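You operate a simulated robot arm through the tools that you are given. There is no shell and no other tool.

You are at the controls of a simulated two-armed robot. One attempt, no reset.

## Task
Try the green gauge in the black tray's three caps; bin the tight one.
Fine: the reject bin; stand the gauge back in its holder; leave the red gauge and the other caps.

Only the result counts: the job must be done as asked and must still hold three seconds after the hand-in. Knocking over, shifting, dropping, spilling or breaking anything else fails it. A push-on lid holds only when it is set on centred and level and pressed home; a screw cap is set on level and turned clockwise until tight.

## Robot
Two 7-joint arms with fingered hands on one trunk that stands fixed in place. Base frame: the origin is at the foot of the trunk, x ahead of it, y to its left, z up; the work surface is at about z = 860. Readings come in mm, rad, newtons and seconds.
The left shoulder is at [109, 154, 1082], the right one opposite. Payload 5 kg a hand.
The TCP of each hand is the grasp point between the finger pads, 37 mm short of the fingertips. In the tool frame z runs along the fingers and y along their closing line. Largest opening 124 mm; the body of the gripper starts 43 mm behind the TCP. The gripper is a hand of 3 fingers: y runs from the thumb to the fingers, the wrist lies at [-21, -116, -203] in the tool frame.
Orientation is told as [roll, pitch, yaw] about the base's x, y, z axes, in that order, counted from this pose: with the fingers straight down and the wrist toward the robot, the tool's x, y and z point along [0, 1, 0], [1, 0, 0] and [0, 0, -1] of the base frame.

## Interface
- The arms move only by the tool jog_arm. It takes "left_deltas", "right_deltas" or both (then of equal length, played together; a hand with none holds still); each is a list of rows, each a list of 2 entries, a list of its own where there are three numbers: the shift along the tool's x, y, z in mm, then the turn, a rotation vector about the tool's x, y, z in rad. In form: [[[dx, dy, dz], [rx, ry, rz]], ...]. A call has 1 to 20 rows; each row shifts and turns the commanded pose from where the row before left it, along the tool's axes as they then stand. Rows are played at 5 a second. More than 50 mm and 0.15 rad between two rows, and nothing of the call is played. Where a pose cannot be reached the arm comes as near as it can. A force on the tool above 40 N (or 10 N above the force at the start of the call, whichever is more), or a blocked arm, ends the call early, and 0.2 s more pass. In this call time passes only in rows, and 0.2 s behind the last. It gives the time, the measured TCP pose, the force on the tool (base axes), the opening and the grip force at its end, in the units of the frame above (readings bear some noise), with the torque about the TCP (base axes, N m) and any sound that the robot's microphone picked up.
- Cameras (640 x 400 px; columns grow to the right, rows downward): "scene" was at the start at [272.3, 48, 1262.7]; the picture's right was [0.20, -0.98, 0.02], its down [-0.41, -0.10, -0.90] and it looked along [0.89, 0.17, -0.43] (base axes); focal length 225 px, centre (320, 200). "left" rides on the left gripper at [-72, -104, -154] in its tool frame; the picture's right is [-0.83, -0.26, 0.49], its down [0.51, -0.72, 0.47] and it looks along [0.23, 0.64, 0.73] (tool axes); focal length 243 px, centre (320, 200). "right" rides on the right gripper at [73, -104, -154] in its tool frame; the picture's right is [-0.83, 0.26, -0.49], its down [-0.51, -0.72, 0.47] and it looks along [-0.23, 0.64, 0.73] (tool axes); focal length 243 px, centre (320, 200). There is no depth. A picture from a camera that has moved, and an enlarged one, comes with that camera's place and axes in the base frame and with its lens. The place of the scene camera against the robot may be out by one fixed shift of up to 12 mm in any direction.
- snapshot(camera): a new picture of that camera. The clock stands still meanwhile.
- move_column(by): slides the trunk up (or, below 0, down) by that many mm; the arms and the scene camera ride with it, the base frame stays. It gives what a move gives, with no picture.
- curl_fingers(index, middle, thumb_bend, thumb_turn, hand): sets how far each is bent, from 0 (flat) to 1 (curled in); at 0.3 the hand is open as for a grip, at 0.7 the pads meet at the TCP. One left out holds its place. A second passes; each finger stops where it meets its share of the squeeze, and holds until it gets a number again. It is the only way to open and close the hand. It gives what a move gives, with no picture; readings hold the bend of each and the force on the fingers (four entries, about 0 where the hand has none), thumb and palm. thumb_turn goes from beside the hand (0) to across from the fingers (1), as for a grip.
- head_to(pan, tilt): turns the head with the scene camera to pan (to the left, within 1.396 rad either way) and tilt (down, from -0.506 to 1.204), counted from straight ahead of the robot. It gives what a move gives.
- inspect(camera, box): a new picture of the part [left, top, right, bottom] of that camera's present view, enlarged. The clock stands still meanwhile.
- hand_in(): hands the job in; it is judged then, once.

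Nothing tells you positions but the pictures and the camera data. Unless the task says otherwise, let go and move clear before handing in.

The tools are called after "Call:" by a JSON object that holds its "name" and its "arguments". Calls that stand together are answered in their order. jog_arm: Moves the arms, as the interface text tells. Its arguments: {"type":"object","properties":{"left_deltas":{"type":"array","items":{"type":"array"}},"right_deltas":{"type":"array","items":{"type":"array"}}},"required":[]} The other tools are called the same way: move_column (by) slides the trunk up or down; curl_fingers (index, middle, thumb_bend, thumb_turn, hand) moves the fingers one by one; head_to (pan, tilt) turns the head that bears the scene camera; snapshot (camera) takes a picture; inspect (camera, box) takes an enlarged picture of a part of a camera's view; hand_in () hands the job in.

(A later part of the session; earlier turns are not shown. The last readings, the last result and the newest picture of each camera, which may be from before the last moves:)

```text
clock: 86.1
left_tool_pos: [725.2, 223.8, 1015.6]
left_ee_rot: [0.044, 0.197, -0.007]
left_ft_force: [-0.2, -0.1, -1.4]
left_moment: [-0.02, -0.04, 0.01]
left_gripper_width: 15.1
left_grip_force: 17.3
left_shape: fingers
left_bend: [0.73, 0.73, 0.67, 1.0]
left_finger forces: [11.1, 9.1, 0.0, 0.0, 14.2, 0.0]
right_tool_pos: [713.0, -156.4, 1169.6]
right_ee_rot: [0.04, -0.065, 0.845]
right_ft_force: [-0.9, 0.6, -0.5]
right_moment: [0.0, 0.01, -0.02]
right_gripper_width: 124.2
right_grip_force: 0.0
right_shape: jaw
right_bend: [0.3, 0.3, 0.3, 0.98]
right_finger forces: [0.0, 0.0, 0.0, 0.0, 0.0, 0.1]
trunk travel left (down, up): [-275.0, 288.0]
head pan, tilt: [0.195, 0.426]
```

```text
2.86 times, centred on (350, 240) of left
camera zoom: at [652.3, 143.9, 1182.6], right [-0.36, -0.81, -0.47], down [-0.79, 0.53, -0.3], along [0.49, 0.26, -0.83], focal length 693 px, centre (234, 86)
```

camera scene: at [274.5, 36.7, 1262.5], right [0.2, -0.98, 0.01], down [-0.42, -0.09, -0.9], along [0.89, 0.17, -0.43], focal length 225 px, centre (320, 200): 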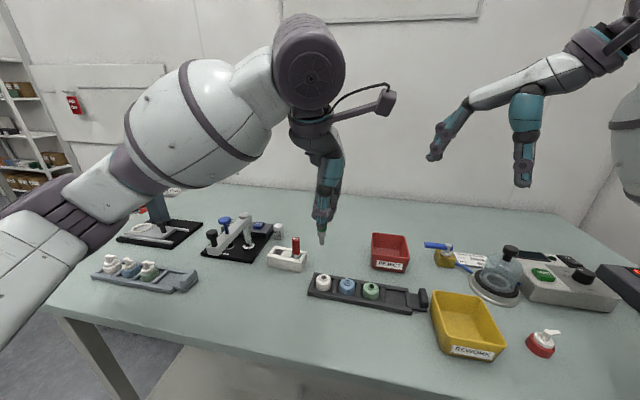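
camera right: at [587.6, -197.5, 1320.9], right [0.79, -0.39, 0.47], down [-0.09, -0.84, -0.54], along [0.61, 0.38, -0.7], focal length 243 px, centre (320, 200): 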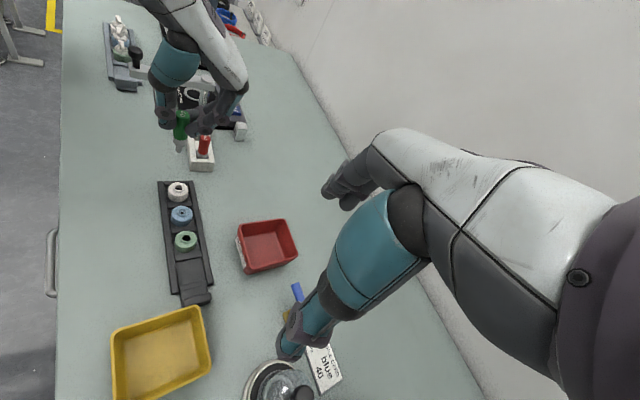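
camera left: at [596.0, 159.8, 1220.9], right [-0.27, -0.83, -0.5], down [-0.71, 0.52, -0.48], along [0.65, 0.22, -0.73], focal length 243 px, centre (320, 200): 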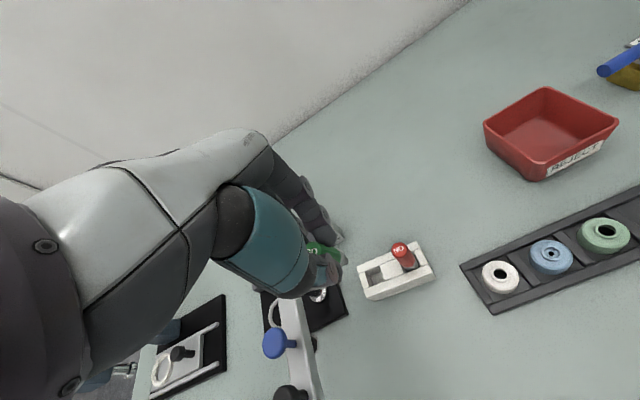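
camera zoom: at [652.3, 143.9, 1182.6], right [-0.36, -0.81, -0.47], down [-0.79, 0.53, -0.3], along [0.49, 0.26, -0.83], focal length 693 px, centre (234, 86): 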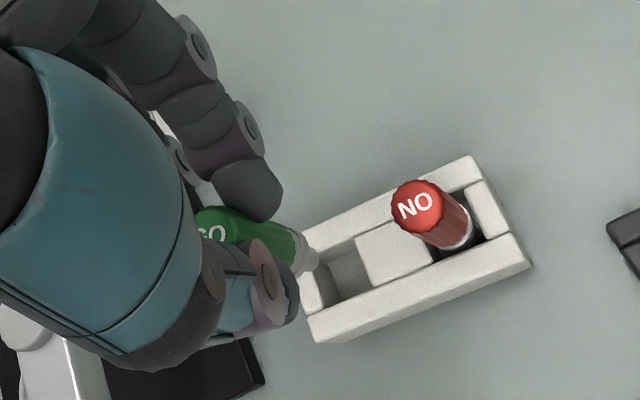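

Correction needed: about -2.4 mm x and +0.65 mm y. The gauge hangs plumb. I'll shift and lower to ~10 mm above the pocket.

Call:
{"name": "jog_arm", "arguments": {"left_deltas": [[[0.6, -2.3, 0.5], [0, 0, 0]], [[-0.4, 2.2, 11], [0, 0, 0]], [[-0.5, 2.3, 11.5], [0, 0, 0]], [[0, 0, 0], [0, 0, 0]], [[0, 0, 0], [0, 0, 0]]]}}

Call:
{"name": "inspect", "arguments": {"camera": "scene", "box": [262, 230, 302, 272]}}

Call:
{"name": "inspect", "arguments": {"camera": "right", "box": [175, 100, 220, 160]}}

```text
clock: 87.3
left_tool_pos: [722.5, 223.3, 992.4]
left_ee_rot: [0.043, 0.195, -0.008]
left_ft_force: [0.0, 0.3, -0.7]
left_moment: [0.03, 0.0, -0.03]
left_gripper_width: 15.2
left_grip_force: 17.8
left_shape: fingers
left_bend: [0.73, 0.73, 0.67, 1.0]
left_finger forces: [11.1, 9.1, 0.0, 0.0, 14.1, 0.0]
right_tool_pos: [712.2, -156.3, 1169.8]
right_ee_rot: [0.041, -0.065, 0.846]
right_ft_force: [-0.8, 0.8, -0.1]
right_moment: [-0.01, 0.03, -0.02]
right_gripper_width: 124.0
right_grip_force: 0.1
right_shape: jaw
right_bend: [0.3, 0.3, 0.3, 0.98]
right_finger forces: [0.0, 0.1, 0.1, 0.1, 0.1, 0.1]
trunk travel left (down, up): [-275.0, 288.0]
head pan, tilt: [0.195, 0.426]
```

```text
9.52 times, centred on (282, 251) of scene
camera zoom: at [273.9, 36.9, 1262.7], right [0.2, -0.98, 0.01], down [-0.42, -0.1, -0.9], along [0.89, 0.17, -0.43], focal length 2147 px, centre (682, -286)
```

zoom: 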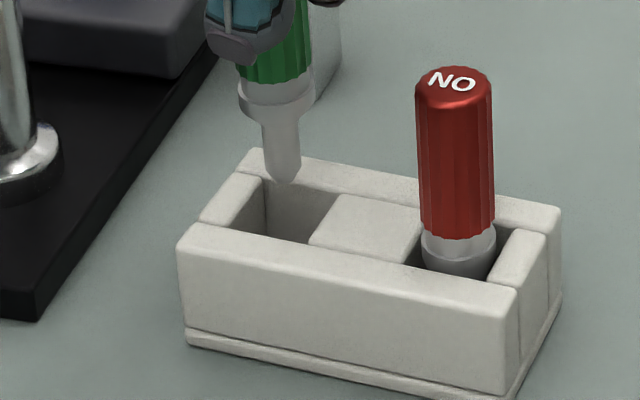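

```text
6.67 times, centred on (198, 130) of right
camera zoom: at [587.2, -197.1, 1320.8], right [0.79, -0.39, 0.47], down [-0.09, -0.84, -0.54], along [0.61, 0.38, -0.7], focal length 1618 px, centre (1137, 667)
```

zoom: 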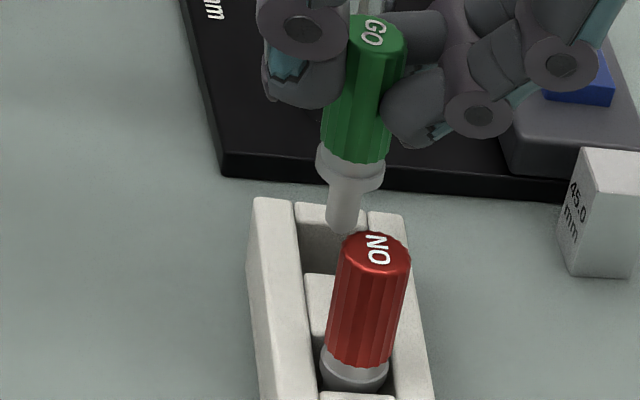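

Nearly there; +1 mm in y and lower so the pin enters the pocket.

Call:
{"name": "jog_arm", "arguments": {"left_deltas": [[[1.0, 0, 0], [0, 0, 0]], [[-0.2, 1.2, 6], [0, 0, 0]], [[-0.2, 1.2, 6], [0, 0, 0]], [[0, 0, 0], [0, 0, 0]]]}}

Call:
{"name": "inspect", "arguments": {"camera": "scene", "box": [264, 232, 300, 268]}}

Call:
{"name": "inspect", "arguments": {"camera": "right", "box": [178, 105, 218, 155]}}

Call:
{"name": "inspect", "arguments": {"camera": "left", "box": [310, 190, 420, 290]}}

```text
clock: 88.3
left_tool_pos: [724.5, 225.6, 979.4]
left_ee_rot: [0.043, 0.196, -0.006]
left_ft_force: [0.7, 0.1, -1.2]
left_moment: [0.01, -0.01, 0.0]
left_gripper_width: 15.3
left_grip_force: 17.3
left_shape: fingers
left_bend: [0.73, 0.73, 0.67, 1.0]
left_finger forces: [11.0, 9.1, 0.0, 0.1, 14.1, 0.0]
right_tool_pos: [712.5, -155.7, 1169.7]
right_ee_rot: [0.041, -0.066, 0.846]
right_ft_force: [0.1, 0.1, -0.7]
right_moment: [0.01, 0.03, 0.0]
right_gripper_width: 123.7
right_grip_force: 0.1
right_shape: jaw
right_bend: [0.3, 0.3, 0.3, 0.98]
right_finger forces: [0.0, 0.0, 0.0, 0.0, 0.0, 0.1]
trunk travel left (down, up): [-275.0, 288.0]
head pan, tilt: [0.195, 0.426]
```

```text
11.11 times, centred on (282, 250) of scene
camera zoom: at [274.0, 36.9, 1262.6], right [0.2, -0.98, 0.01], down [-0.42, -0.1, -0.9], along [0.89, 0.17, -0.43], focal length 2505 px, centre (742, -356)
```

zoom: 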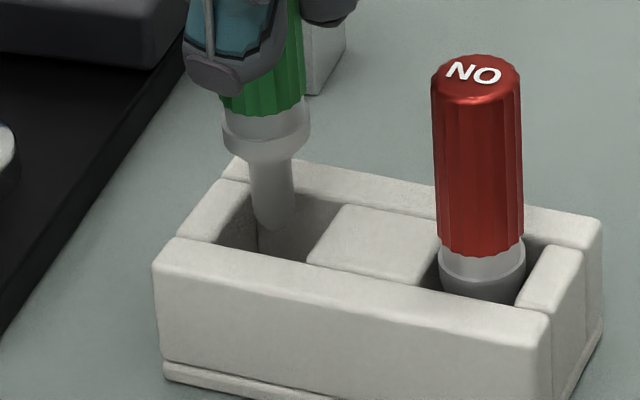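

```text
8.00 times, centred on (198, 130) of right
camera zoom: at [587.4, -197.1, 1320.7], right [0.79, -0.39, 0.47], down [-0.09, -0.84, -0.54], along [0.61, 0.38, -0.7], focal length 1941 px, centre (1296, 760)
```

zoom: 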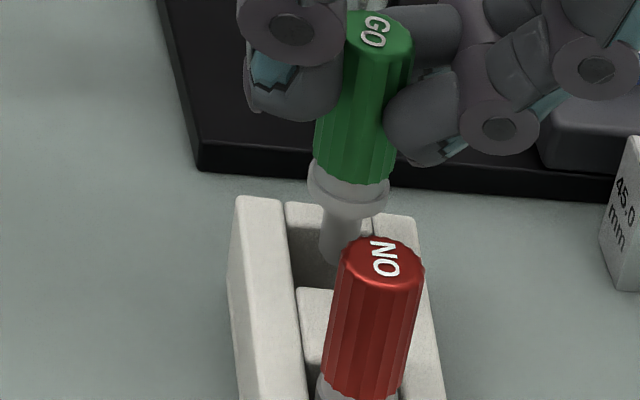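

```text
4.00 times, centred on (365, 240) of left
camera zoom: at [651.1, 146.9, 1147.9], right [-0.36, -0.81, -0.47], down [-0.79, 0.53, -0.3], along [0.49, 0.26, -0.83], focal length 970 px, centre (140, 40)
```

zoom: 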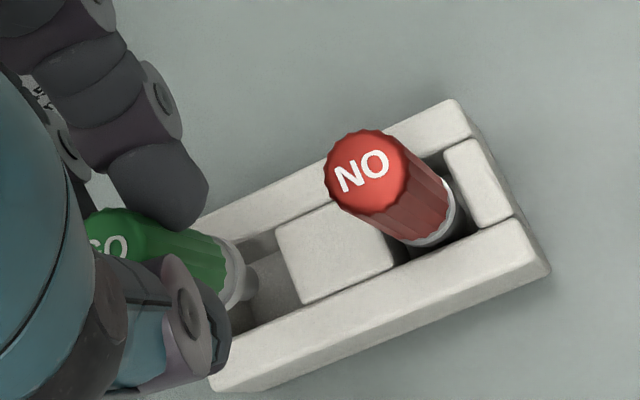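

Triangulating against the red gauge, the tip is now about 2.3 mm too far in +x and 3 mm too far in +y of the pocket centre (the pin is just inside). I'll correct that before going deeper.

Call:
{"name": "jog_arm", "arguments": {"left_deltas": [[[-1.5, -1.1, 0.1], [0, 0, 0]], [[-1.4, -1.0, 0.1], [0, 0, 0]], [[0, 0, 0], [0, 0, 0]], [[0, 0, 0], [0, 0, 0]]]}}

Call:
{"name": "inspect", "arguments": {"camera": "scene", "box": [264, 232, 300, 268]}}

Call:
{"name": "inspect", "arguments": {"camera": "right", "box": [178, 105, 218, 155]}}

Call:
{"name": "inspect", "arguments": {"camera": "left", "box": [310, 190, 420, 290]}}

```text
clock: 89.3
left_tool_pos: [721.8, 222.2, 979.9]
left_ee_rot: [0.043, 0.195, -0.006]
left_ft_force: [0.5, 0.3, -1.6]
left_moment: [-0.02, 0.0, 0.0]
left_gripper_width: 15.2
left_grip_force: 17.2
left_shape: fingers
left_bend: [0.73, 0.73, 0.67, 1.0]
left_finger forces: [11.1, 9.1, 0.1, 0.1, 14.2, 0.0]
right_tool_pos: [712.0, -155.4, 1169.9]
right_ee_rot: [0.039, -0.065, 0.844]
right_ft_force: [-0.7, 0.1, -0.2]
right_moment: [0.0, 0.02, -0.01]
right_gripper_width: 123.7
right_grip_force: 0.1
right_shape: jaw
right_bend: [0.3, 0.3, 0.3, 0.98]
right_finger forces: [0.0, 0.0, 0.0, 0.1, 0.1, 0.0]
trunk travel left (down, up): [-275.0, 288.0]
head pan, tilt: [0.195, 0.426]
```

```text
11.11 times, centred on (282, 250) of scene
camera zoom: at [274.0, 36.9, 1262.6], right [0.2, -0.98, 0.01], down [-0.42, -0.1, -0.9], along [0.89, 0.17, -0.43], focal length 2505 px, centre (742, -356)
```

zoom: 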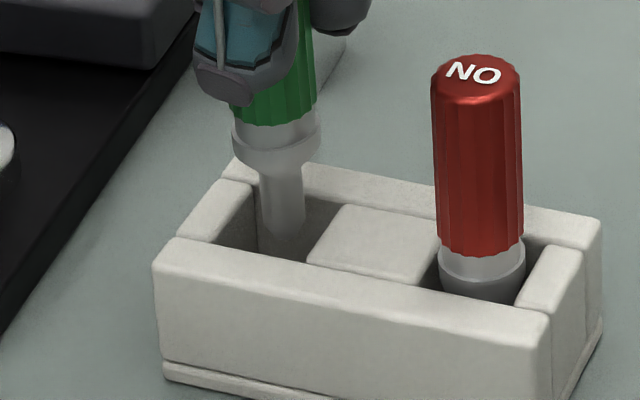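

```text
8.00 times, centred on (198, 130) of right
camera zoom: at [587.4, -197.1, 1320.6], right [0.79, -0.39, 0.47], down [-0.09, -0.84, -0.54], along [0.61, 0.38, -0.7], focal length 1941 px, centre (1296, 760)
```

zoom: 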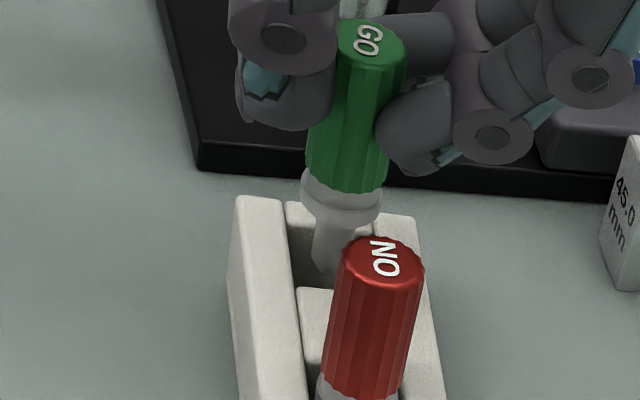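

```text
4.00 times, centred on (365, 240) of left
camera zoom: at [648.9, 143.5, 1147.5], right [-0.36, -0.81, -0.47], down [-0.79, 0.53, -0.3], along [0.49, 0.26, -0.83], focal length 970 px, centre (140, 40)
```

zoom: 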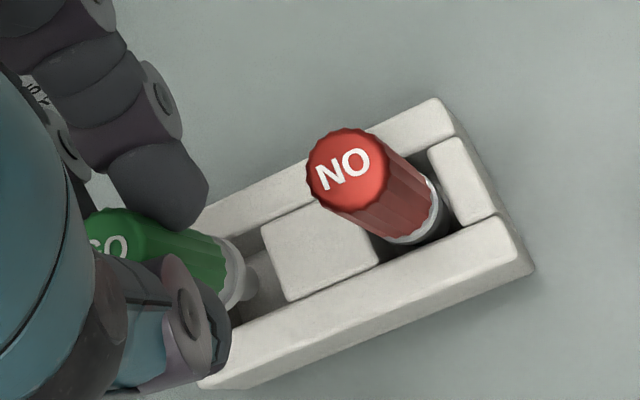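

In the scene view the pin is now centred. I'll lower until the collar is just above the pocket and compare the collar with the pocket edges directly.

Call:
{"name": "jog_arm", "arguments": {"left_deltas": [[[-0.3, 1.4, 4], [0, 0, 0]], [[-0.2, 1.0, 5], [0, 0, 0]], [[-0.1, 0.8, 4], [0, 0, 0]], [[0, 0, 0], [0, 0, 0]]]}}

Call:
{"name": "inspect", "arguments": {"camera": "scene", "box": [264, 232, 300, 268]}}

Call:
{"name": "inspect", "arguments": {"camera": "right", "box": [178, 105, 218, 155]}}

Call:
{"name": "inspect", "arguments": {"camera": "left", "box": [310, 190, 420, 290]}}

```text
clock: 90.3
left_tool_pos: [720.6, 223.6, 975.4]
left_ee_rot: [0.05, 0.183, 0.0]
left_ft_force: [0.2, 0.6, -1.0]
left_moment: [0.02, 0.02, -0.01]
left_gripper_width: 15.1
left_grip_force: 17.2
left_shape: fingers
left_bend: [0.73, 0.73, 0.67, 1.0]
left_finger forces: [11.0, 9.2, 0.1, 0.0, 14.2, 0.0]
right_tool_pos: [708.8, -155.2, 1173.2]
right_ee_rot: [0.041, -0.072, 0.852]
right_ft_force: [0.1, -0.8, -0.2]
right_moment: [-0.02, -0.02, 0.01]
right_gripper_width: 124.0
right_grip_force: 0.0
right_shape: jaw
right_bend: [0.3, 0.3, 0.3, 0.98]
right_finger forces: [0.1, 0.1, 0.0, 0.1, 0.0, 0.0]
trunk travel left (down, up): [-275.0, 288.0]
head pan, tilt: [0.195, 0.426]
```

```text
11.11 times, centred on (282, 250) of scene
camera zoom: at [270.6, 32.9, 1264.3], right [0.2, -0.98, 0.01], down [-0.41, -0.09, -0.91], along [0.89, 0.17, -0.42], focal length 2505 px, centre (742, -356)
```

zoom: 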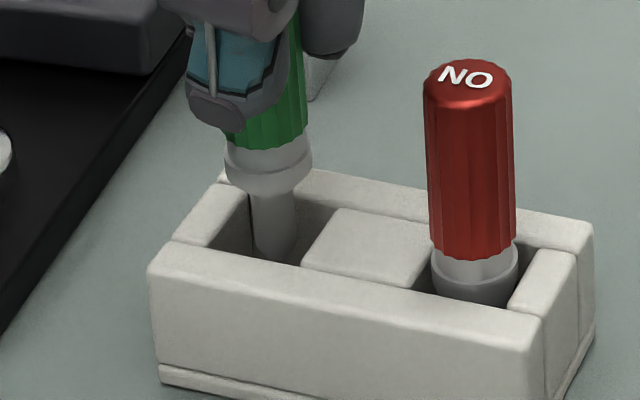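

```text
8.00 times, centred on (198, 130) of right
camera zoom: at [583.5, -198.2, 1322.9], right [0.79, -0.39, 0.47], down [-0.08, -0.84, -0.54], along [0.61, 0.39, -0.69], focal length 1941 px, centre (1296, 760)
```

zoom: 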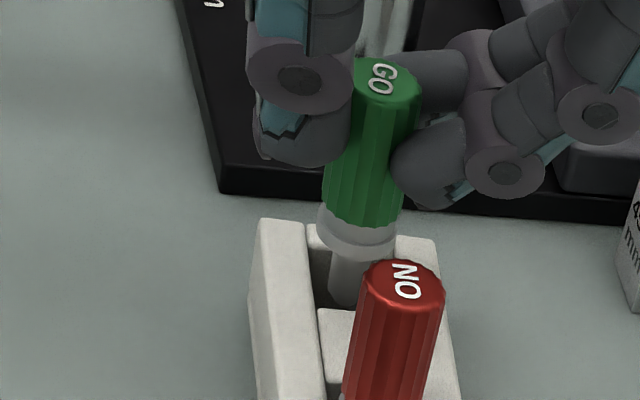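

```text
4.00 times, centred on (365, 240) of left
camera zoom: at [645.9, 142.5, 1141.8], right [-0.36, -0.8, -0.48], down [-0.79, 0.53, -0.31], along [0.5, 0.27, -0.82], focal length 970 px, centre (140, 40)
```

zoom: 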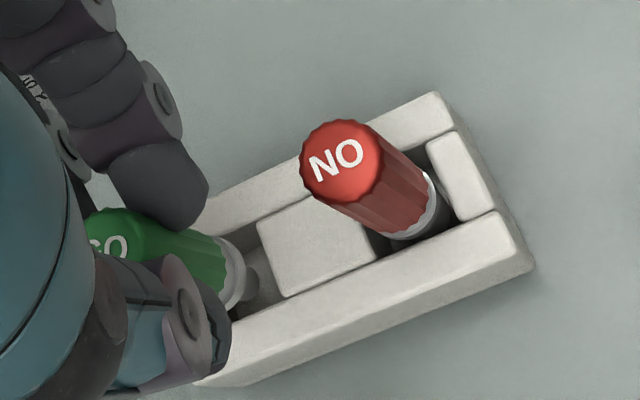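

The arm is again being held off (torso yields, no tool force), so something about this posture is limited. I'll look at the whole scene before lowering further.

Call:
{"name": "snapshot", "arguments": {"camera": "scene"}}

Call:
{"name": "snapshot", "arguments": {"camera": "right"}}

Call:
{"name": "snapshot", "arguments": {"camera": "left"}}

```text
taken
camera scene: at [270.6, 32.9, 1264.3], right [0.2, -0.98, 0.01], down [-0.41, -0.09, -0.91], along [0.89, 0.17, -0.42], focal length 225 px, centre (320, 200)
```

scene: 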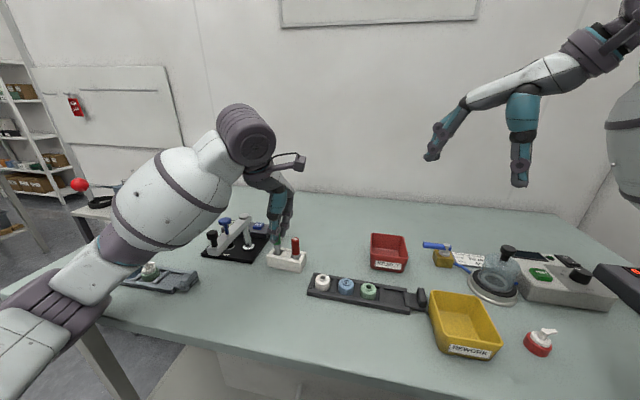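

```text
taken
camera right: at [583.5, -198.2, 1322.9], right [0.79, -0.39, 0.47], down [-0.08, -0.84, -0.54], along [0.61, 0.39, -0.69], focal length 243 px, centre (320, 200)
```

right: 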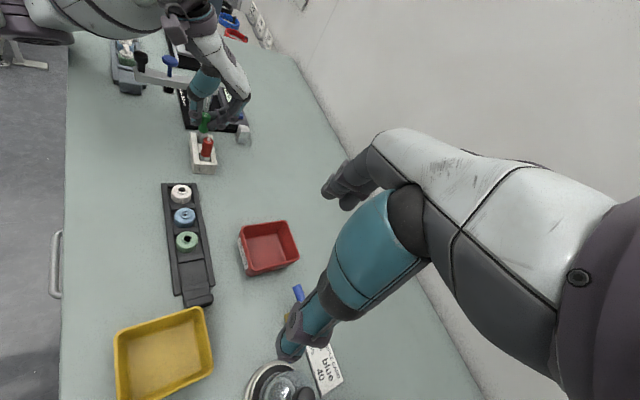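

```text
taken
camera left: at [645.9, 142.5, 1141.8], right [-0.36, -0.8, -0.48], down [-0.79, 0.53, -0.31], along [0.5, 0.27, -0.82], focal length 243 px, centre (320, 200)
```

left: 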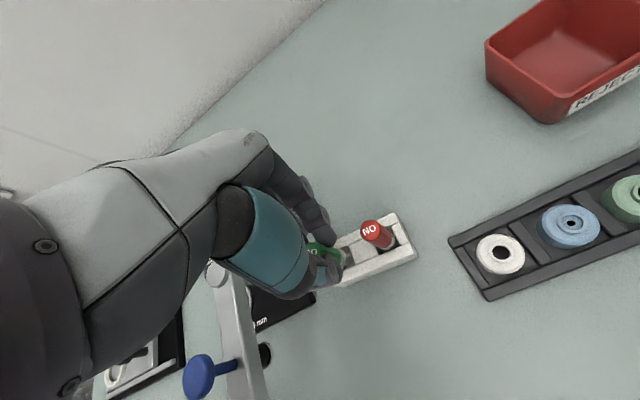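

Nothing is touching; the arm simply reaches a posture limit here at low height. I'll raise it again and use the trunk column for the final straight-down lowering instead.

Call:
{"name": "jog_arm", "arguments": {"left_deltas": [[[0.3, -1.4, -7], [0, 0, 0]], [[0.4, -2, -10], [0, 0, 0]], [[0.4, -2, -10], [0, 0, 0]], [[0.5, -2.4, -12], [0, 0, 0]], [[0.4, -1.8, -9], [0, 0, 0]], [[0, 0, 0], [0, 0, 0]], [[0, 0, 0], [0, 0, 0]]]}}

Call:
{"name": "inspect", "arguments": {"camera": "scene", "box": [258, 215, 308, 275]}}

Call:
{"name": "inspect", "arguments": {"camera": "right", "box": [165, 85, 225, 165]}}

```text
clock: 91.9
left_tool_pos: [720.6, 222.1, 1015.4]
left_ee_rot: [0.044, 0.195, -0.006]
left_ft_force: [0.5, 0.0, -1.2]
left_moment: [0.0, -0.01, -0.04]
left_gripper_width: 15.0
left_grip_force: 17.7
left_shape: fingers
left_bend: [0.73, 0.73, 0.67, 1.0]
left_finger forces: [11.0, 9.2, 0.0, 0.0, 14.1, 0.0]
right_tool_pos: [713.2, -155.2, 1170.0]
right_ee_rot: [0.042, -0.064, 0.846]
right_ft_force: [0.7, 0.0, -0.7]
right_moment: [0.01, -0.03, -0.01]
right_gripper_width: 124.1
right_grip_force: 0.0
right_shape: jaw
right_bend: [0.3, 0.3, 0.3, 0.98]
right_finger forces: [0.0, 0.0, 0.0, 0.0, 0.0, 0.1]
trunk travel left (down, up): [-275.0, 288.0]
head pan, tilt: [0.195, 0.426]
```

```text
6.67 times, centred on (283, 245) of scene
camera zoom: at [274.1, 36.9, 1262.5], right [0.2, -0.98, 0.01], down [-0.42, -0.1, -0.9], along [0.89, 0.17, -0.43], focal length 1503 px, centre (567, -100)
```

zoom: 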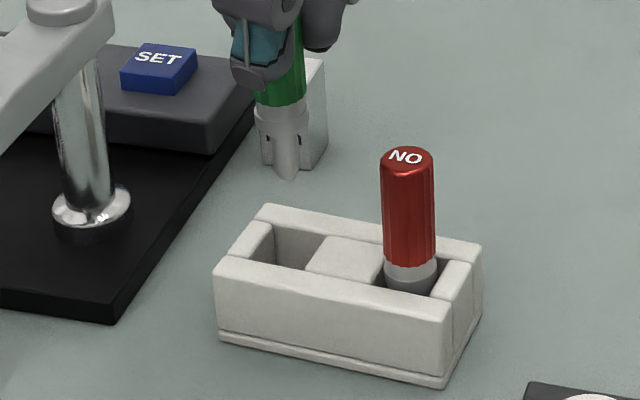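

```text
5.00 times, centred on (195, 125) of right
camera zoom: at [587.5, -197.1, 1320.4], right [0.79, -0.39, 0.47], down [-0.09, -0.84, -0.54], along [0.61, 0.38, -0.7], focal length 1213 px, centre (945, 575)
```

zoom: 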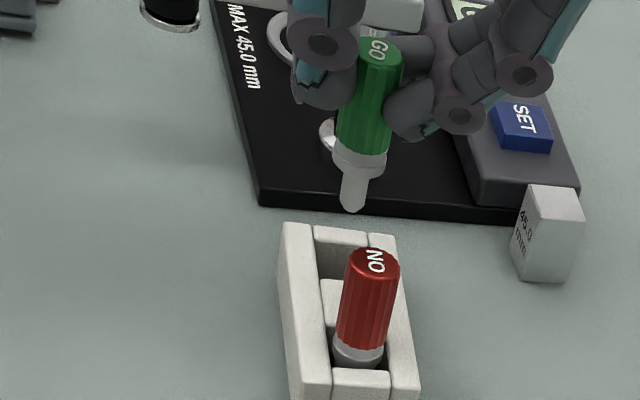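

The torso came back. Using the red gauge as reference I get corrections of about +1.3 mm in x and +1.2 mm in y. I'll apply them, then lower with the column.

Call:
{"name": "jog_arm", "arguments": {"left_deltas": [[[1.2, 1.3, -0.2], [0, 0, 0]], [[0, 0, 0], [0, 0, 0]], [[0, 0, 0], [0, 0, 0]]]}}

Call:
{"name": "move_column", "arguments": {"by": -30}}

Call:
{"name": "inspect", "arguments": {"camera": "scene", "box": [258, 210, 308, 270]}}

Call:
{"name": "inspect", "arguments": {"camera": "right", "box": [165, 75, 225, 155]}}

Call:
{"name": "inspect", "arguments": {"camera": "left", "box": [310, 190, 420, 290]}}

```text
clock: 92.7
left_tool_pos: [723.1, 222.7, 1014.7]
left_ee_rot: [0.044, 0.195, -0.007]
left_ft_force: [0.5, -0.6, -1.4]
left_moment: [0.06, 0.0, 0.03]
left_gripper_width: 15.0
left_grip_force: 17.6
left_shape: fingers
left_bend: [0.73, 0.73, 0.67, 1.0]
left_finger forces: [10.9, 9.2, 0.0, 0.1, 14.1, 0.0]
right_tool_pos: [712.9, -155.2, 1170.3]
right_ee_rot: [0.042, -0.064, 0.846]
right_ft_force: [0.4, 0.3, 0.5]
right_moment: [0.02, -0.02, 0.02]
right_gripper_width: 124.0
right_grip_force: 0.1
right_shape: jaw
right_bend: [0.3, 0.3, 0.3, 0.98]
right_finger forces: [0.1, 0.0, 0.1, 0.0, 0.1, 0.0]
trunk travel left (down, up): [-275.0, 288.0]
head pan, tilt: [0.195, 0.426]
```

```text
clock: 93.5
left_tool_pos: [721.8, 239.4, 986.0]
left_ee_rot: [0.025, 0.187, -0.01]
left_ft_force: [0.0, -0.7, -1.4]
left_moment: [0.01, 0.0, 0.01]
left_gripper_width: 15.1
left_grip_force: 16.8
left_shape: fingers
left_bend: [0.73, 0.73, 0.67, 1.0]
left_finger forces: [11.0, 9.2, 0.1, 0.0, 14.2, 0.0]
right_tool_pos: [710.4, -116.7, 1146.3]
right_ee_rot: [0.033, -0.06, 0.878]
right_ft_force: [0.2, 0.4, -0.1]
right_moment: [0.01, 0.0, -0.03]
right_gripper_width: 124.3
right_grip_force: 0.0
right_shape: jaw
right_bend: [0.3, 0.3, 0.3, 0.98]
right_finger forces: [0.1, 0.0, 0.1, 0.0, 0.0, 0.1]
trunk travel left (down, up): [-245.0, 318.0]
head pan, tilt: [0.195, 0.426]
```

```text
6.67 times, centred on (283, 240) of scene
camera zoom: at [282.3, 57.3, 1230.8], right [0.2, -0.98, 0.03], down [-0.42, -0.11, -0.9], along [0.89, 0.16, -0.43], focal length 1503 px, centre (567, -67)
```

zoom: 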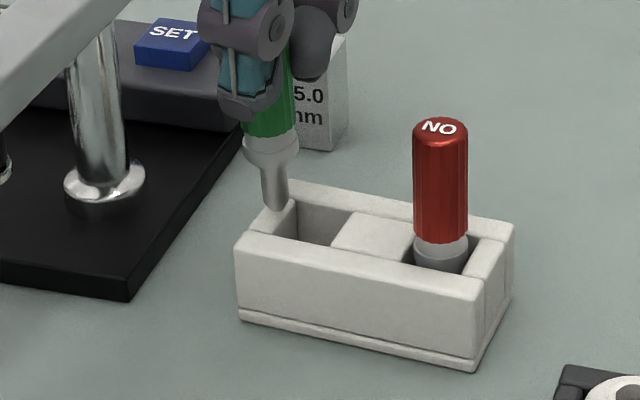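

```text
5.00 times, centred on (195, 115) of right
camera zoom: at [585.9, -162.3, 1296.6], right [0.8, -0.36, 0.48], down [-0.06, -0.84, -0.53], along [0.6, 0.4, -0.7], focal length 1213 px, centre (945, 625)
```

zoom: 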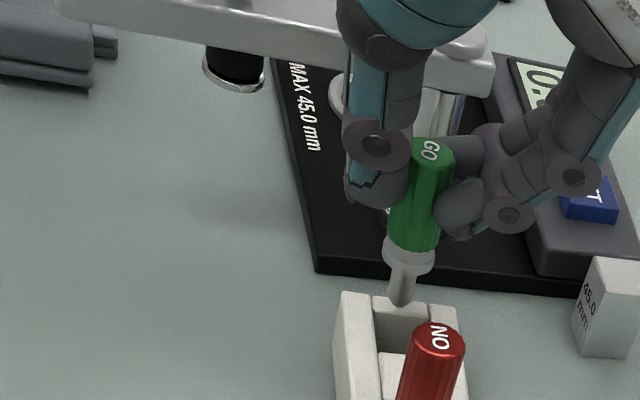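

```text
4.00 times, centred on (365, 240) of left
camera zoom: at [648.8, 163.7, 1154.4], right [-0.36, -0.81, -0.45], down [-0.79, 0.53, -0.31], along [0.5, 0.25, -0.83], focal length 970 px, centre (140, 40)
```

zoom: 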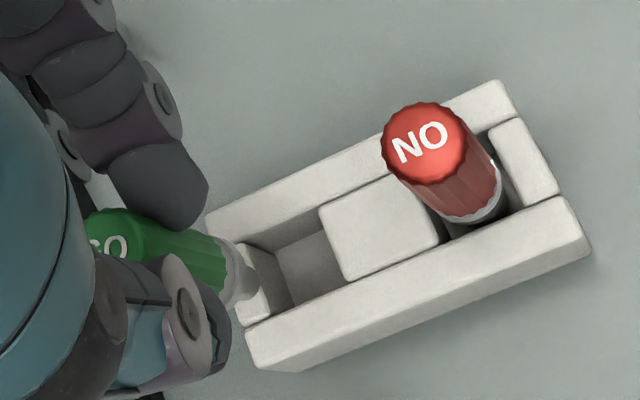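

The column move made the torso swing about 17 mm sideways at the left hand; the tip is just above the holder, touching nothing. I'll let it settle.

Call:
{"name": "curl_fingers", "arguments": {"hand": "right", "thumb_turn": 0.98}}

Call:
{"name": "curl_fingers", "arguments": {"hand": "right", "thumb_turn": 0.98}}

Call:
{"name": "inspect", "arguments": {"camera": "scene", "box": [258, 210, 308, 270]}}

```text
clock: 94.7
left_tool_pos: [719.4, 231.8, 988.8]
left_ee_rot: [0.034, 0.187, -0.006]
left_ft_force: [-0.8, 1.1, -0.4]
left_moment: [-0.11, 0.01, 0.02]
left_gripper_width: 15.2
left_grip_force: 17.4
left_shape: fingers
left_bend: [0.73, 0.73, 0.67, 1.0]
left_finger forces: [11.0, 9.5, 0.0, 0.1, 14.2, 0.0]
right_tool_pos: [705.1, -118.0, 1150.1]
right_ee_rot: [0.035, -0.078, 0.895]
right_ft_force: [0.9, -1.1, -0.2]
right_moment: [0.01, 0.04, 0.0]
right_gripper_width: 128.9
right_grip_force: 0.0
right_shape: fingers
right_bend: [0.3, 0.3, 0.3, 0.96]
right_finger forces: [0.1, 0.0, 0.1, 0.0, 0.0, 0.1]
trunk travel left (down, up): [-245.0, 318.0]
head pan, tilt: [0.195, 0.426]
stopped (right hand): the arm was blocked; the commanded pose is now the measured one
```

```text
clock: 95.8
left_tool_pos: [717.9, 223.4, 993.1]
left_ee_rot: [0.043, 0.183, -0.007]
left_ft_force: [-0.9, 0.9, -1.2]
left_moment: [-0.03, -0.02, 0.03]
left_gripper_width: 14.9
left_grip_force: 17.3
left_shape: fingers
left_bend: [0.73, 0.73, 0.67, 1.0]
left_finger forces: [11.0, 9.4, 0.1, 0.1, 14.1, 0.0]
right_tool_pos: [702.1, -118.9, 1151.4]
right_ee_rot: [0.04, -0.089, 0.906]
right_ft_force: [-0.1, 0.5, -0.8]
right_moment: [0.01, 0.03, -0.02]
right_gripper_width: 129.2
right_grip_force: 0.0
right_shape: fingers
right_bend: [0.3, 0.3, 0.3, 0.96]
right_finger forces: [0.0, 0.0, 0.1, 0.0, 0.1, 0.1]
trunk travel left (down, up): [-245.0, 318.0]
head pan, tilt: [0.195, 0.426]
stopped (right hand): the arm was blocked; the commanded pose is now the measured one
```

```text
6.67 times, centred on (283, 240) of scene
camera zoom: at [276.4, 38.0, 1232.0], right [0.2, -0.98, 0.02], down [-0.41, -0.1, -0.91], along [0.89, 0.17, -0.42], focal length 1503 px, centre (567, -67)
```

zoom: 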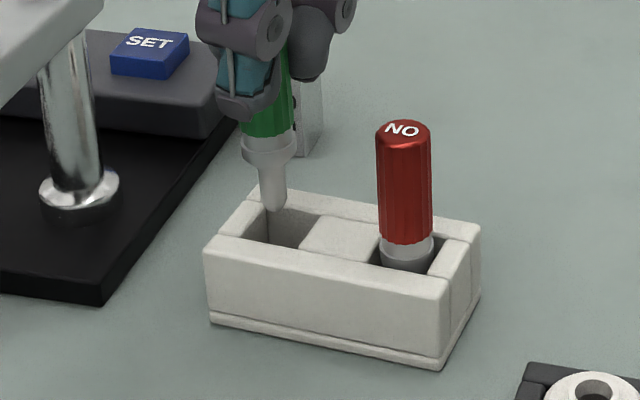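

It is drifting back slowly. I'll keep waiting until it is steady.

Call:
{"name": "curl_fingers", "arguments": {"hand": "right", "thumb_turn": 0.97}}

Call:
{"name": "curl_fingers", "arguments": {"hand": "right", "thumb_turn": 0.97}}

Call:
{"name": "curl_fingers", "arguments": {"hand": "right", "thumb_turn": 0.97}}

Call:
{"name": "inspect", "arguments": {"camera": "scene", "box": [258, 210, 308, 270]}}

Call:
{"name": "snapshot", "arguments": {"camera": "right"}}

```text
clock: 97.0
left_tool_pos: [716.4, 220.8, 994.5]
left_ee_rot: [0.047, 0.184, -0.005]
left_ft_force: [-0.2, -0.2, -0.4]
left_moment: [-0.03, -0.03, 0.0]
left_gripper_width: 15.1
left_grip_force: 17.6
left_shape: fingers
left_bend: [0.73, 0.73, 0.67, 1.0]
left_finger forces: [11.0, 9.2, 0.0, 0.0, 14.2, 0.0]
right_tool_pos: [700.8, -119.9, 1154.5]
right_ee_rot: [0.042, -0.095, 0.911]
right_ft_force: [-0.7, 0.6, 0.1]
right_moment: [-0.01, -0.01, 0.0]
right_gripper_width: 129.2
right_grip_force: 0.0
right_shape: fingers
right_bend: [0.3, 0.3, 0.3, 0.95]
right_finger forces: [0.0, 0.0, 0.0, 0.0, 0.1, 0.0]
trunk travel left (down, up): [-245.0, 318.0]
head pan, tilt: [0.195, 0.426]
stopped (right hand): the arm was blocked; the commanded pose is now the measured one
```

```text
clock: 98.0
left_tool_pos: [717.8, 222.6, 993.4]
left_ee_rot: [0.044, 0.185, -0.005]
left_ft_force: [-0.1, -0.4, -0.1]
left_moment: [-0.03, -0.01, 0.0]
left_gripper_width: 15.1
left_grip_force: 17.7
left_shape: fingers
left_bend: [0.73, 0.73, 0.67, 1.0]
left_finger forces: [10.9, 9.2, 0.1, 0.1, 14.2, 0.0]
right_tool_pos: [702.2, -121.3, 1152.0]
right_ee_rot: [0.042, -0.095, 0.909]
right_ft_force: [-0.8, -0.3, 0.4]
right_moment: [0.0, 0.05, -0.01]
right_gripper_width: 129.1
right_grip_force: 0.1
right_shape: fingers
right_bend: [0.3, 0.3, 0.3, 0.95]
right_finger forces: [0.0, 0.0, 0.1, 0.0, 0.0, 0.0]
trunk travel left (down, up): [-245.0, 318.0]
head pan, tilt: [0.195, 0.426]
```

```text
clock: 99.0
left_tool_pos: [718.1, 221.8, 993.9]
left_ee_rot: [0.045, 0.184, -0.005]
left_ft_force: [0.3, -1.4, -0.5]
left_moment: [0.0, -0.03, 0.0]
left_gripper_width: 15.1
left_grip_force: 17.9
left_shape: fingers
left_bend: [0.73, 0.73, 0.67, 1.0]
left_finger forces: [10.9, 9.3, 0.0, 0.0, 14.2, 0.0]
right_tool_pos: [701.5, -122.3, 1151.8]
right_ee_rot: [0.043, -0.093, 0.909]
right_ft_force: [0.5, -0.3, 0.1]
right_moment: [-0.02, 0.0, 0.01]
right_gripper_width: 129.0
right_grip_force: 0.0
right_shape: fingers
right_bend: [0.3, 0.3, 0.3, 0.94]
right_finger forces: [0.0, 0.1, 0.1, 0.0, 0.0, 0.0]
trunk travel left (down, up): [-245.0, 318.0]
head pan, tilt: [0.195, 0.426]
```

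```text
6.67 times, centred on (283, 240) of scene
camera zoom: at [276.7, 34.3, 1232.2], right [0.2, -0.98, 0.01], down [-0.41, -0.09, -0.91], along [0.89, 0.17, -0.42], focal length 1503 px, centre (567, -67)
```

zoom: 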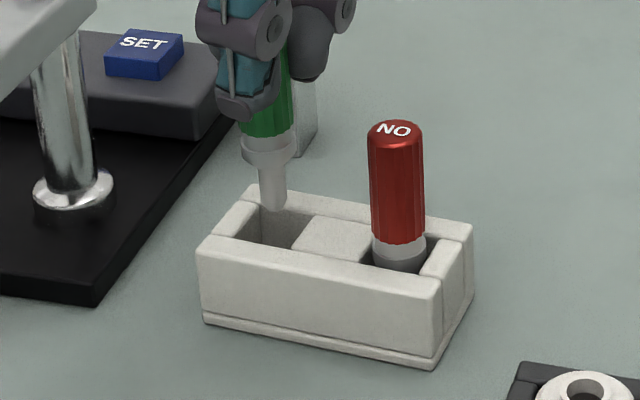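

```text
taken
camera right: at [577.5, -174.4, 1298.9], right [0.81, -0.35, 0.48], down [-0.03, -0.83, -0.56], along [0.59, 0.43, -0.68], focal length 243 px, centre (320, 200)
```

right: 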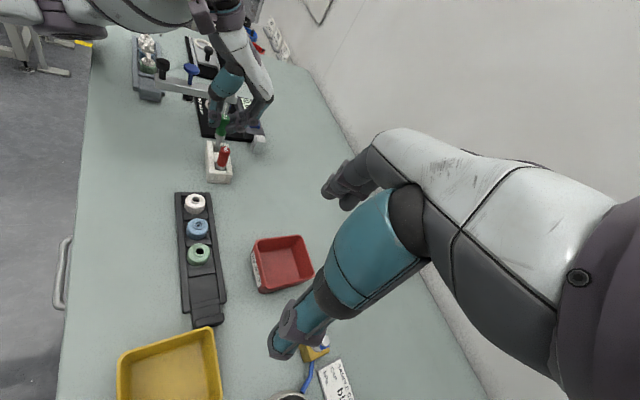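

Settled. With the trunk 30 mm lower the arm should be freer. I'll restore the pitch and take close views again.

Call:
{"name": "jog_arm", "arguments": {"left_deltas": [[[0, 1.0, 0], [0.011, 0, 0]], [[0.3, 1.0, 0], [0, 0, 0]], [[0, 0, 0], [0, 0, 0]], [[0, 0, 0], [0, 0, 0]]]}}

Call:
{"name": "inspect", "arguments": {"camera": "right", "box": [195, 95, 245, 165]}}

Call:
{"name": "inspect", "arguments": {"camera": "scene", "box": [262, 222, 302, 264]}}

Call:
{"name": "inspect", "arguments": {"camera": "left", "box": [310, 190, 420, 290]}}

```text
clock: 100.0
left_tool_pos: [720.0, 220.7, 992.4]
left_ee_rot: [0.045, 0.194, -0.004]
left_ft_force: [-0.1, 0.8, -0.6]
left_moment: [0.0, -0.02, 0.02]
left_gripper_width: 15.2
left_grip_force: 16.8
left_shape: fingers
left_bend: [0.73, 0.73, 0.67, 1.0]
left_finger forces: [11.0, 9.4, 0.1, 0.0, 14.2, 0.1]
right_tool_pos: [701.8, -121.3, 1150.9]
right_ee_rot: [0.043, -0.093, 0.909]
right_ft_force: [-0.6, -0.5, -0.4]
right_moment: [0.0, 0.01, 0.0]
right_gripper_width: 129.1
right_grip_force: 0.1
right_shape: fingers
right_bend: [0.3, 0.3, 0.3, 0.94]
right_finger forces: [0.0, 0.1, 0.0, 0.1, 0.0, 0.0]
trunk travel left (down, up): [-245.0, 318.0]
head pan, tilt: [0.195, 0.426]
```

```text
5.71 times, centred on (220, 130) of right
camera zoom: at [577.7, -174.5, 1298.8], right [0.81, -0.35, 0.48], down [-0.03, -0.83, -0.56], along [0.59, 0.43, -0.68], focal length 1386 px, centre (891, 600)
```

zoom: 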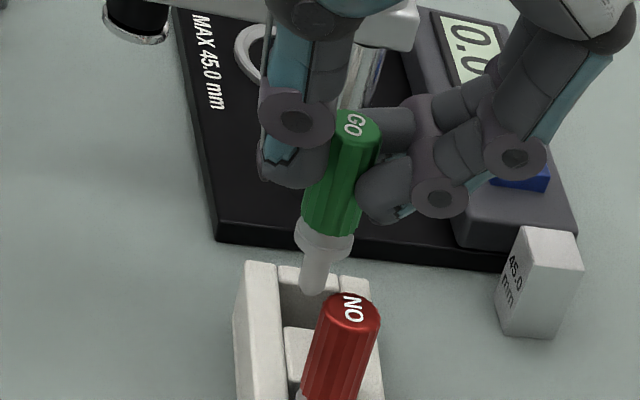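

```text
9.52 times, centred on (282, 243) of scene
camera zoom: at [276.8, 34.2, 1232.2], right [0.2, -0.98, 0.01], down [-0.41, -0.09, -0.91], along [0.89, 0.17, -0.42], focal length 2147 px, centre (682, -210)
```

zoom: 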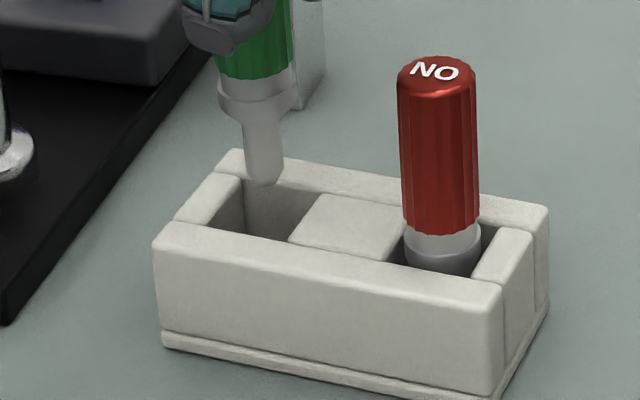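

```text
4.00 times, centred on (365, 240) of left
camera zoom: at [647.9, 142.5, 1159.9], right [-0.36, -0.81, -0.47], down [-0.79, 0.53, -0.3], along [0.49, 0.26, -0.83], focal length 970 px, centre (140, 40)
```

zoom: 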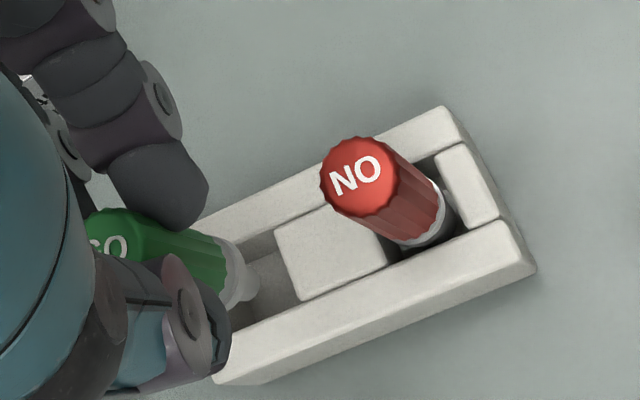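

Both cameras now agree the tip should go about +2.5..3 mm in x and +1.2..1.8 mm in y. I'll shift and then lower with the arm.

Call:
{"name": "jog_arm", "arguments": {"left_deltas": [[[0.7, 1.4, -0.3], [0, 0, 0]], [[0.7, 1.3, -0.2], [0, 0, 0]], [[0, 0, 0], [0, 0, 0]], [[0, 0, 0], [0, 0, 0]]]}}

Call:
{"name": "inspect", "arguments": {"camera": "right", "box": [200, 110, 240, 160]}}

Call:
{"name": "inspect", "arguments": {"camera": "scene", "box": [264, 228, 300, 262]}}

```text
clock: 101.0
left_tool_pos: [723.1, 223.7, 993.9]
left_ee_rot: [0.044, 0.194, -0.006]
left_ft_force: [-0.8, 0.0, -0.6]
left_moment: [0.04, -0.03, -0.01]
left_gripper_width: 15.0
left_grip_force: 17.2
left_shape: fingers
left_bend: [0.73, 0.73, 0.67, 1.0]
left_finger forces: [11.0, 9.3, 0.0, 0.0, 14.2, 0.0]
right_tool_pos: [702.4, -120.7, 1152.2]
right_ee_rot: [0.044, -0.093, 0.909]
right_ft_force: [-0.8, 0.4, -0.3]
right_moment: [-0.01, -0.02, 0.02]
right_gripper_width: 129.2
right_grip_force: 0.0
right_shape: fingers
right_bend: [0.3, 0.3, 0.3, 0.94]
right_finger forces: [0.0, 0.1, 0.0, 0.0, 0.0, 0.1]
trunk travel left (down, up): [-245.0, 318.0]
head pan, tilt: [0.195, 0.426]
```

```text
8.00 times, centred on (220, 135) of right
camera zoom: at [577.8, -174.6, 1298.6], right [0.81, -0.35, 0.48], down [-0.03, -0.83, -0.56], along [0.59, 0.43, -0.68], focal length 1941 px, centre (1120, 720)
```

zoom: 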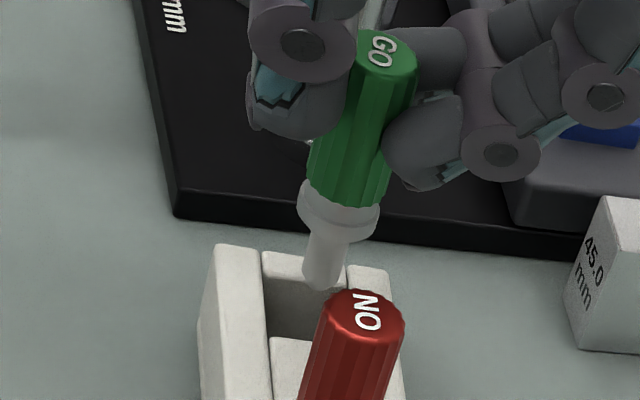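

```text
11.76 times, centred on (282, 245) of scene
camera zoom: at [276.9, 34.1, 1232.2], right [0.2, -0.98, 0.01], down [-0.41, -0.09, -0.91], along [0.89, 0.17, -0.42], focal length 2652 px, centre (767, -329)
```

zoom: 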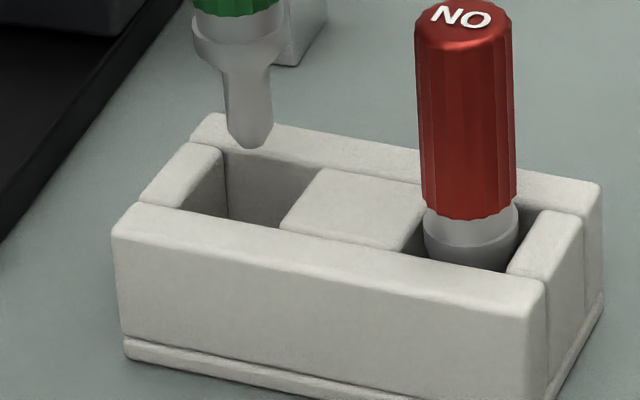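

Call:
{"name": "jog_arm", "arguments": {"left_deltas": [[[0.4, 1.1, 4.8], [0, 0, 0]], [[0.2, 1.2, 4.9], [0, 0, 0]], [[0, 0, 0], [0, 0, 0]], [[0, 0, 0], [0, 0, 0]]]}}

Call:
{"name": "inspect", "arguments": {"camera": "right", "box": [200, 110, 240, 160]}}

Call:
{"name": "inspect", "arguments": {"camera": "scene", "box": [264, 228, 300, 262]}}

```text
clock: 102.0
left_tool_pos: [722.6, 223.5, 981.8]
left_ee_rot: [0.045, 0.195, -0.006]
left_ft_force: [-0.5, 0.2, -0.4]
left_moment: [0.0, 0.01, -0.01]
left_gripper_width: 15.0
left_grip_force: 17.4
left_shape: fingers
left_bend: [0.73, 0.73, 0.67, 1.0]
left_finger forces: [10.9, 9.3, 0.0, 0.0, 14.2, 0.1]
right_tool_pos: [703.0, -122.4, 1149.9]
right_ee_rot: [0.042, -0.094, 0.91]
right_ft_force: [-0.5, -0.9, -0.2]
right_moment: [-0.02, -0.01, -0.04]
right_gripper_width: 129.1
right_grip_force: 0.0
right_shape: fingers
right_bend: [0.3, 0.3, 0.3, 0.94]
right_finger forces: [0.0, 0.0, 0.1, 0.0, 0.0, 0.0]
trunk travel left (down, up): [-245.0, 318.0]
head pan, tilt: [0.195, 0.426]
```

```text
8.00 times, centred on (220, 135) of right
camera zoom: at [577.9, -174.7, 1298.4], right [0.81, -0.35, 0.48], down [-0.03, -0.83, -0.56], along [0.59, 0.43, -0.68], focal length 1941 px, centre (1120, 720)
```

zoom: 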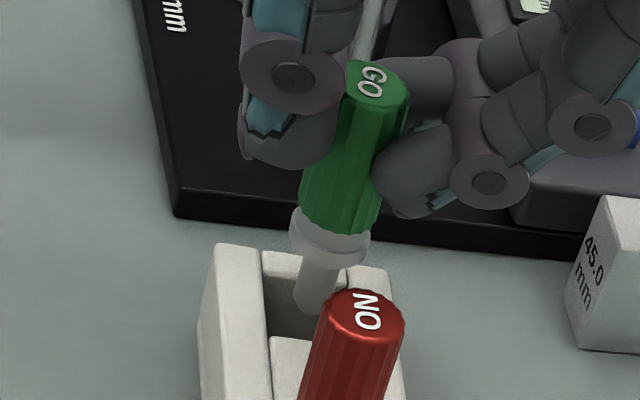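

```text
11.76 times, centred on (282, 245) of scene
camera zoom: at [277.0, 34.0, 1232.1], right [0.2, -0.98, 0.01], down [-0.41, -0.09, -0.91], along [0.89, 0.17, -0.42], focal length 2652 px, centre (767, -329)
```

zoom: 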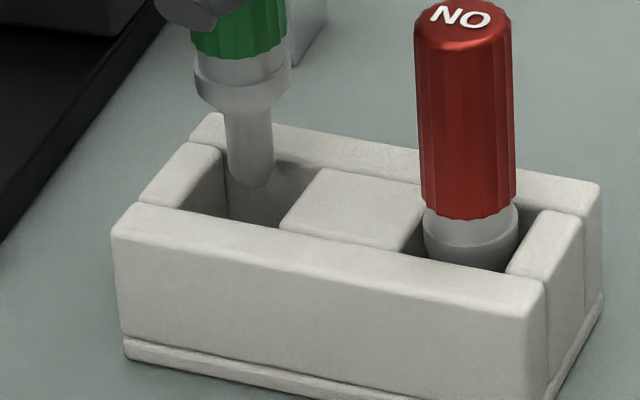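

The tip is centred at the pocket mouth in both views. Continuing down.

Call:
{"name": "jog_arm", "arguments": {"left_deltas": [[[-0.2, 1.0, 5], [0, 0, 0]], [[-0.2, 1.0, 5], [0, 0, 0]], [[0, 0, 0], [0, 0, 0]], [[0, 0, 0], [0, 0, 0]]]}}

Call:
{"name": "inspect", "arguments": {"camera": "right", "box": [200, 110, 240, 160]}}

Call:
{"name": "inspect", "arguments": {"camera": "scene", "box": [264, 228, 300, 262]}}

Call:
{"name": "inspect", "arguments": {"camera": "left", "box": [310, 190, 420, 290]}}

```text
clock: 103.0
left_tool_pos: [721.3, 223.5, 976.8]
left_ee_rot: [0.05, 0.191, 0.0]
left_ft_force: [0.8, -0.9, -1.8]
left_moment: [0.0, -0.02, 0.0]
left_gripper_width: 15.1
left_grip_force: 17.1
left_shape: fingers
left_bend: [0.73, 0.73, 0.67, 1.0]
left_finger forces: [10.9, 9.3, 0.0, 0.0, 14.2, 0.1]
right_tool_pos: [699.4, -120.6, 1153.3]
right_ee_rot: [0.044, -0.096, 0.916]
right_ft_force: [-0.4, 0.4, -0.6]
right_moment: [0.02, -0.01, -0.01]
right_gripper_width: 129.0
right_grip_force: 0.1
right_shape: fingers
right_bend: [0.3, 0.3, 0.3, 0.94]
right_finger forces: [0.0, 0.0, 0.1, 0.0, 0.0, 0.1]
trunk travel left (down, up): [-245.0, 318.0]
head pan, tilt: [0.195, 0.426]
```

```text
8.00 times, centred on (220, 135) of right
camera zoom: at [575.7, -175.4, 1299.7], right [0.81, -0.35, 0.48], down [-0.02, -0.83, -0.56], along [0.59, 0.44, -0.68], focal length 1941 px, centre (1120, 720)
```

zoom: 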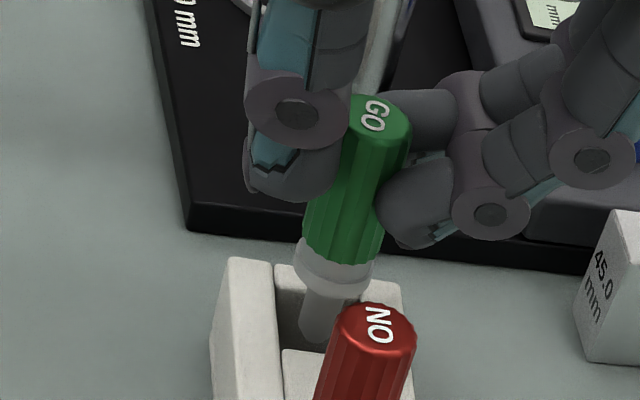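

```text
11.76 times, centred on (282, 245) of scene
camera zoom: at [275.0, 31.5, 1233.2], right [0.2, -0.98, 0.01], down [-0.41, -0.09, -0.91], along [0.89, 0.17, -0.42], focal length 2652 px, centre (767, -329)
```

zoom: 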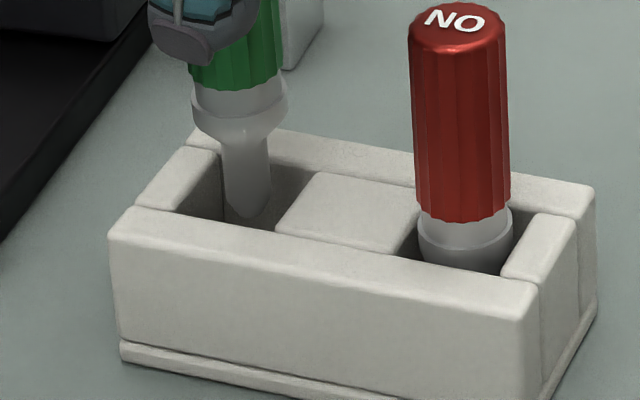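

```text
4.00 times, centred on (365, 240) of left
camera zoom: at [648.9, 143.1, 1143.8], right [-0.36, -0.8, -0.47], down [-0.79, 0.53, -0.3], along [0.49, 0.27, -0.83], focal length 970 px, centre (140, 40)
```

zoom: 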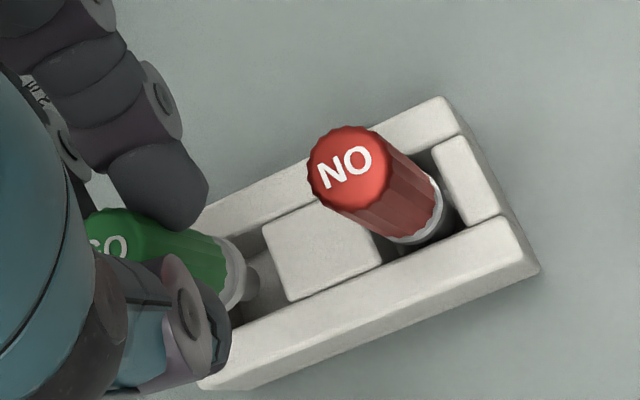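

At about the same height the arm is again held off although the trunk is lower, with no force at the tool; so something above the wrist may be touching. I'll turn the head to look at the left elbow.

Call:
{"name": "head_to", "arguments": {"pan": 0.95, "tilt": 0.75}}

Call:
{"name": "snapshot", "arguments": {"camera": "scene"}}

```text
clock: 104.2
left_tool_pos: [722.4, 222.6, 976.8]
left_ee_rot: [0.049, 0.191, -0.001]
left_ft_force: [-0.3, 0.4, -0.2]
left_moment: [0.02, -0.03, 0.0]
left_gripper_width: 15.0
left_grip_force: 17.0
left_shape: fingers
left_bend: [0.73, 0.73, 0.67, 1.0]
left_finger forces: [11.1, 9.3, 0.0, 0.0, 14.2, 0.0]
right_tool_pos: [700.8, -122.3, 1153.3]
right_ee_rot: [0.045, -0.097, 0.917]
right_ft_force: [0.1, 0.0, 0.5]
right_moment: [-0.04, 0.0, 0.02]
right_gripper_width: 129.0
right_grip_force: 0.0
right_shape: fingers
right_bend: [0.3, 0.3, 0.3, 0.94]
right_finger forces: [0.0, 0.0, 0.1, 0.0, 0.0, 0.0]
trunk travel left (down, up): [-245.0, 318.0]
head pan, tilt: [0.949, 0.75]
```

```text
taken
camera scene: at [232.4, 80.2, 1203.9], right [0.81, -0.58, 0.0], down [-0.4, -0.56, -0.72], along [0.42, 0.59, -0.69], focal length 225 px, centre (320, 200)
```

scene: 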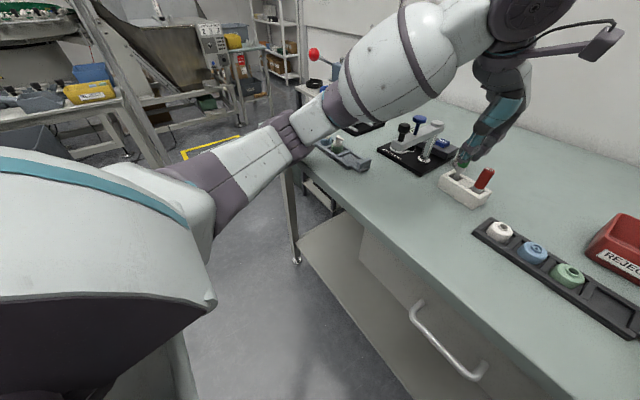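

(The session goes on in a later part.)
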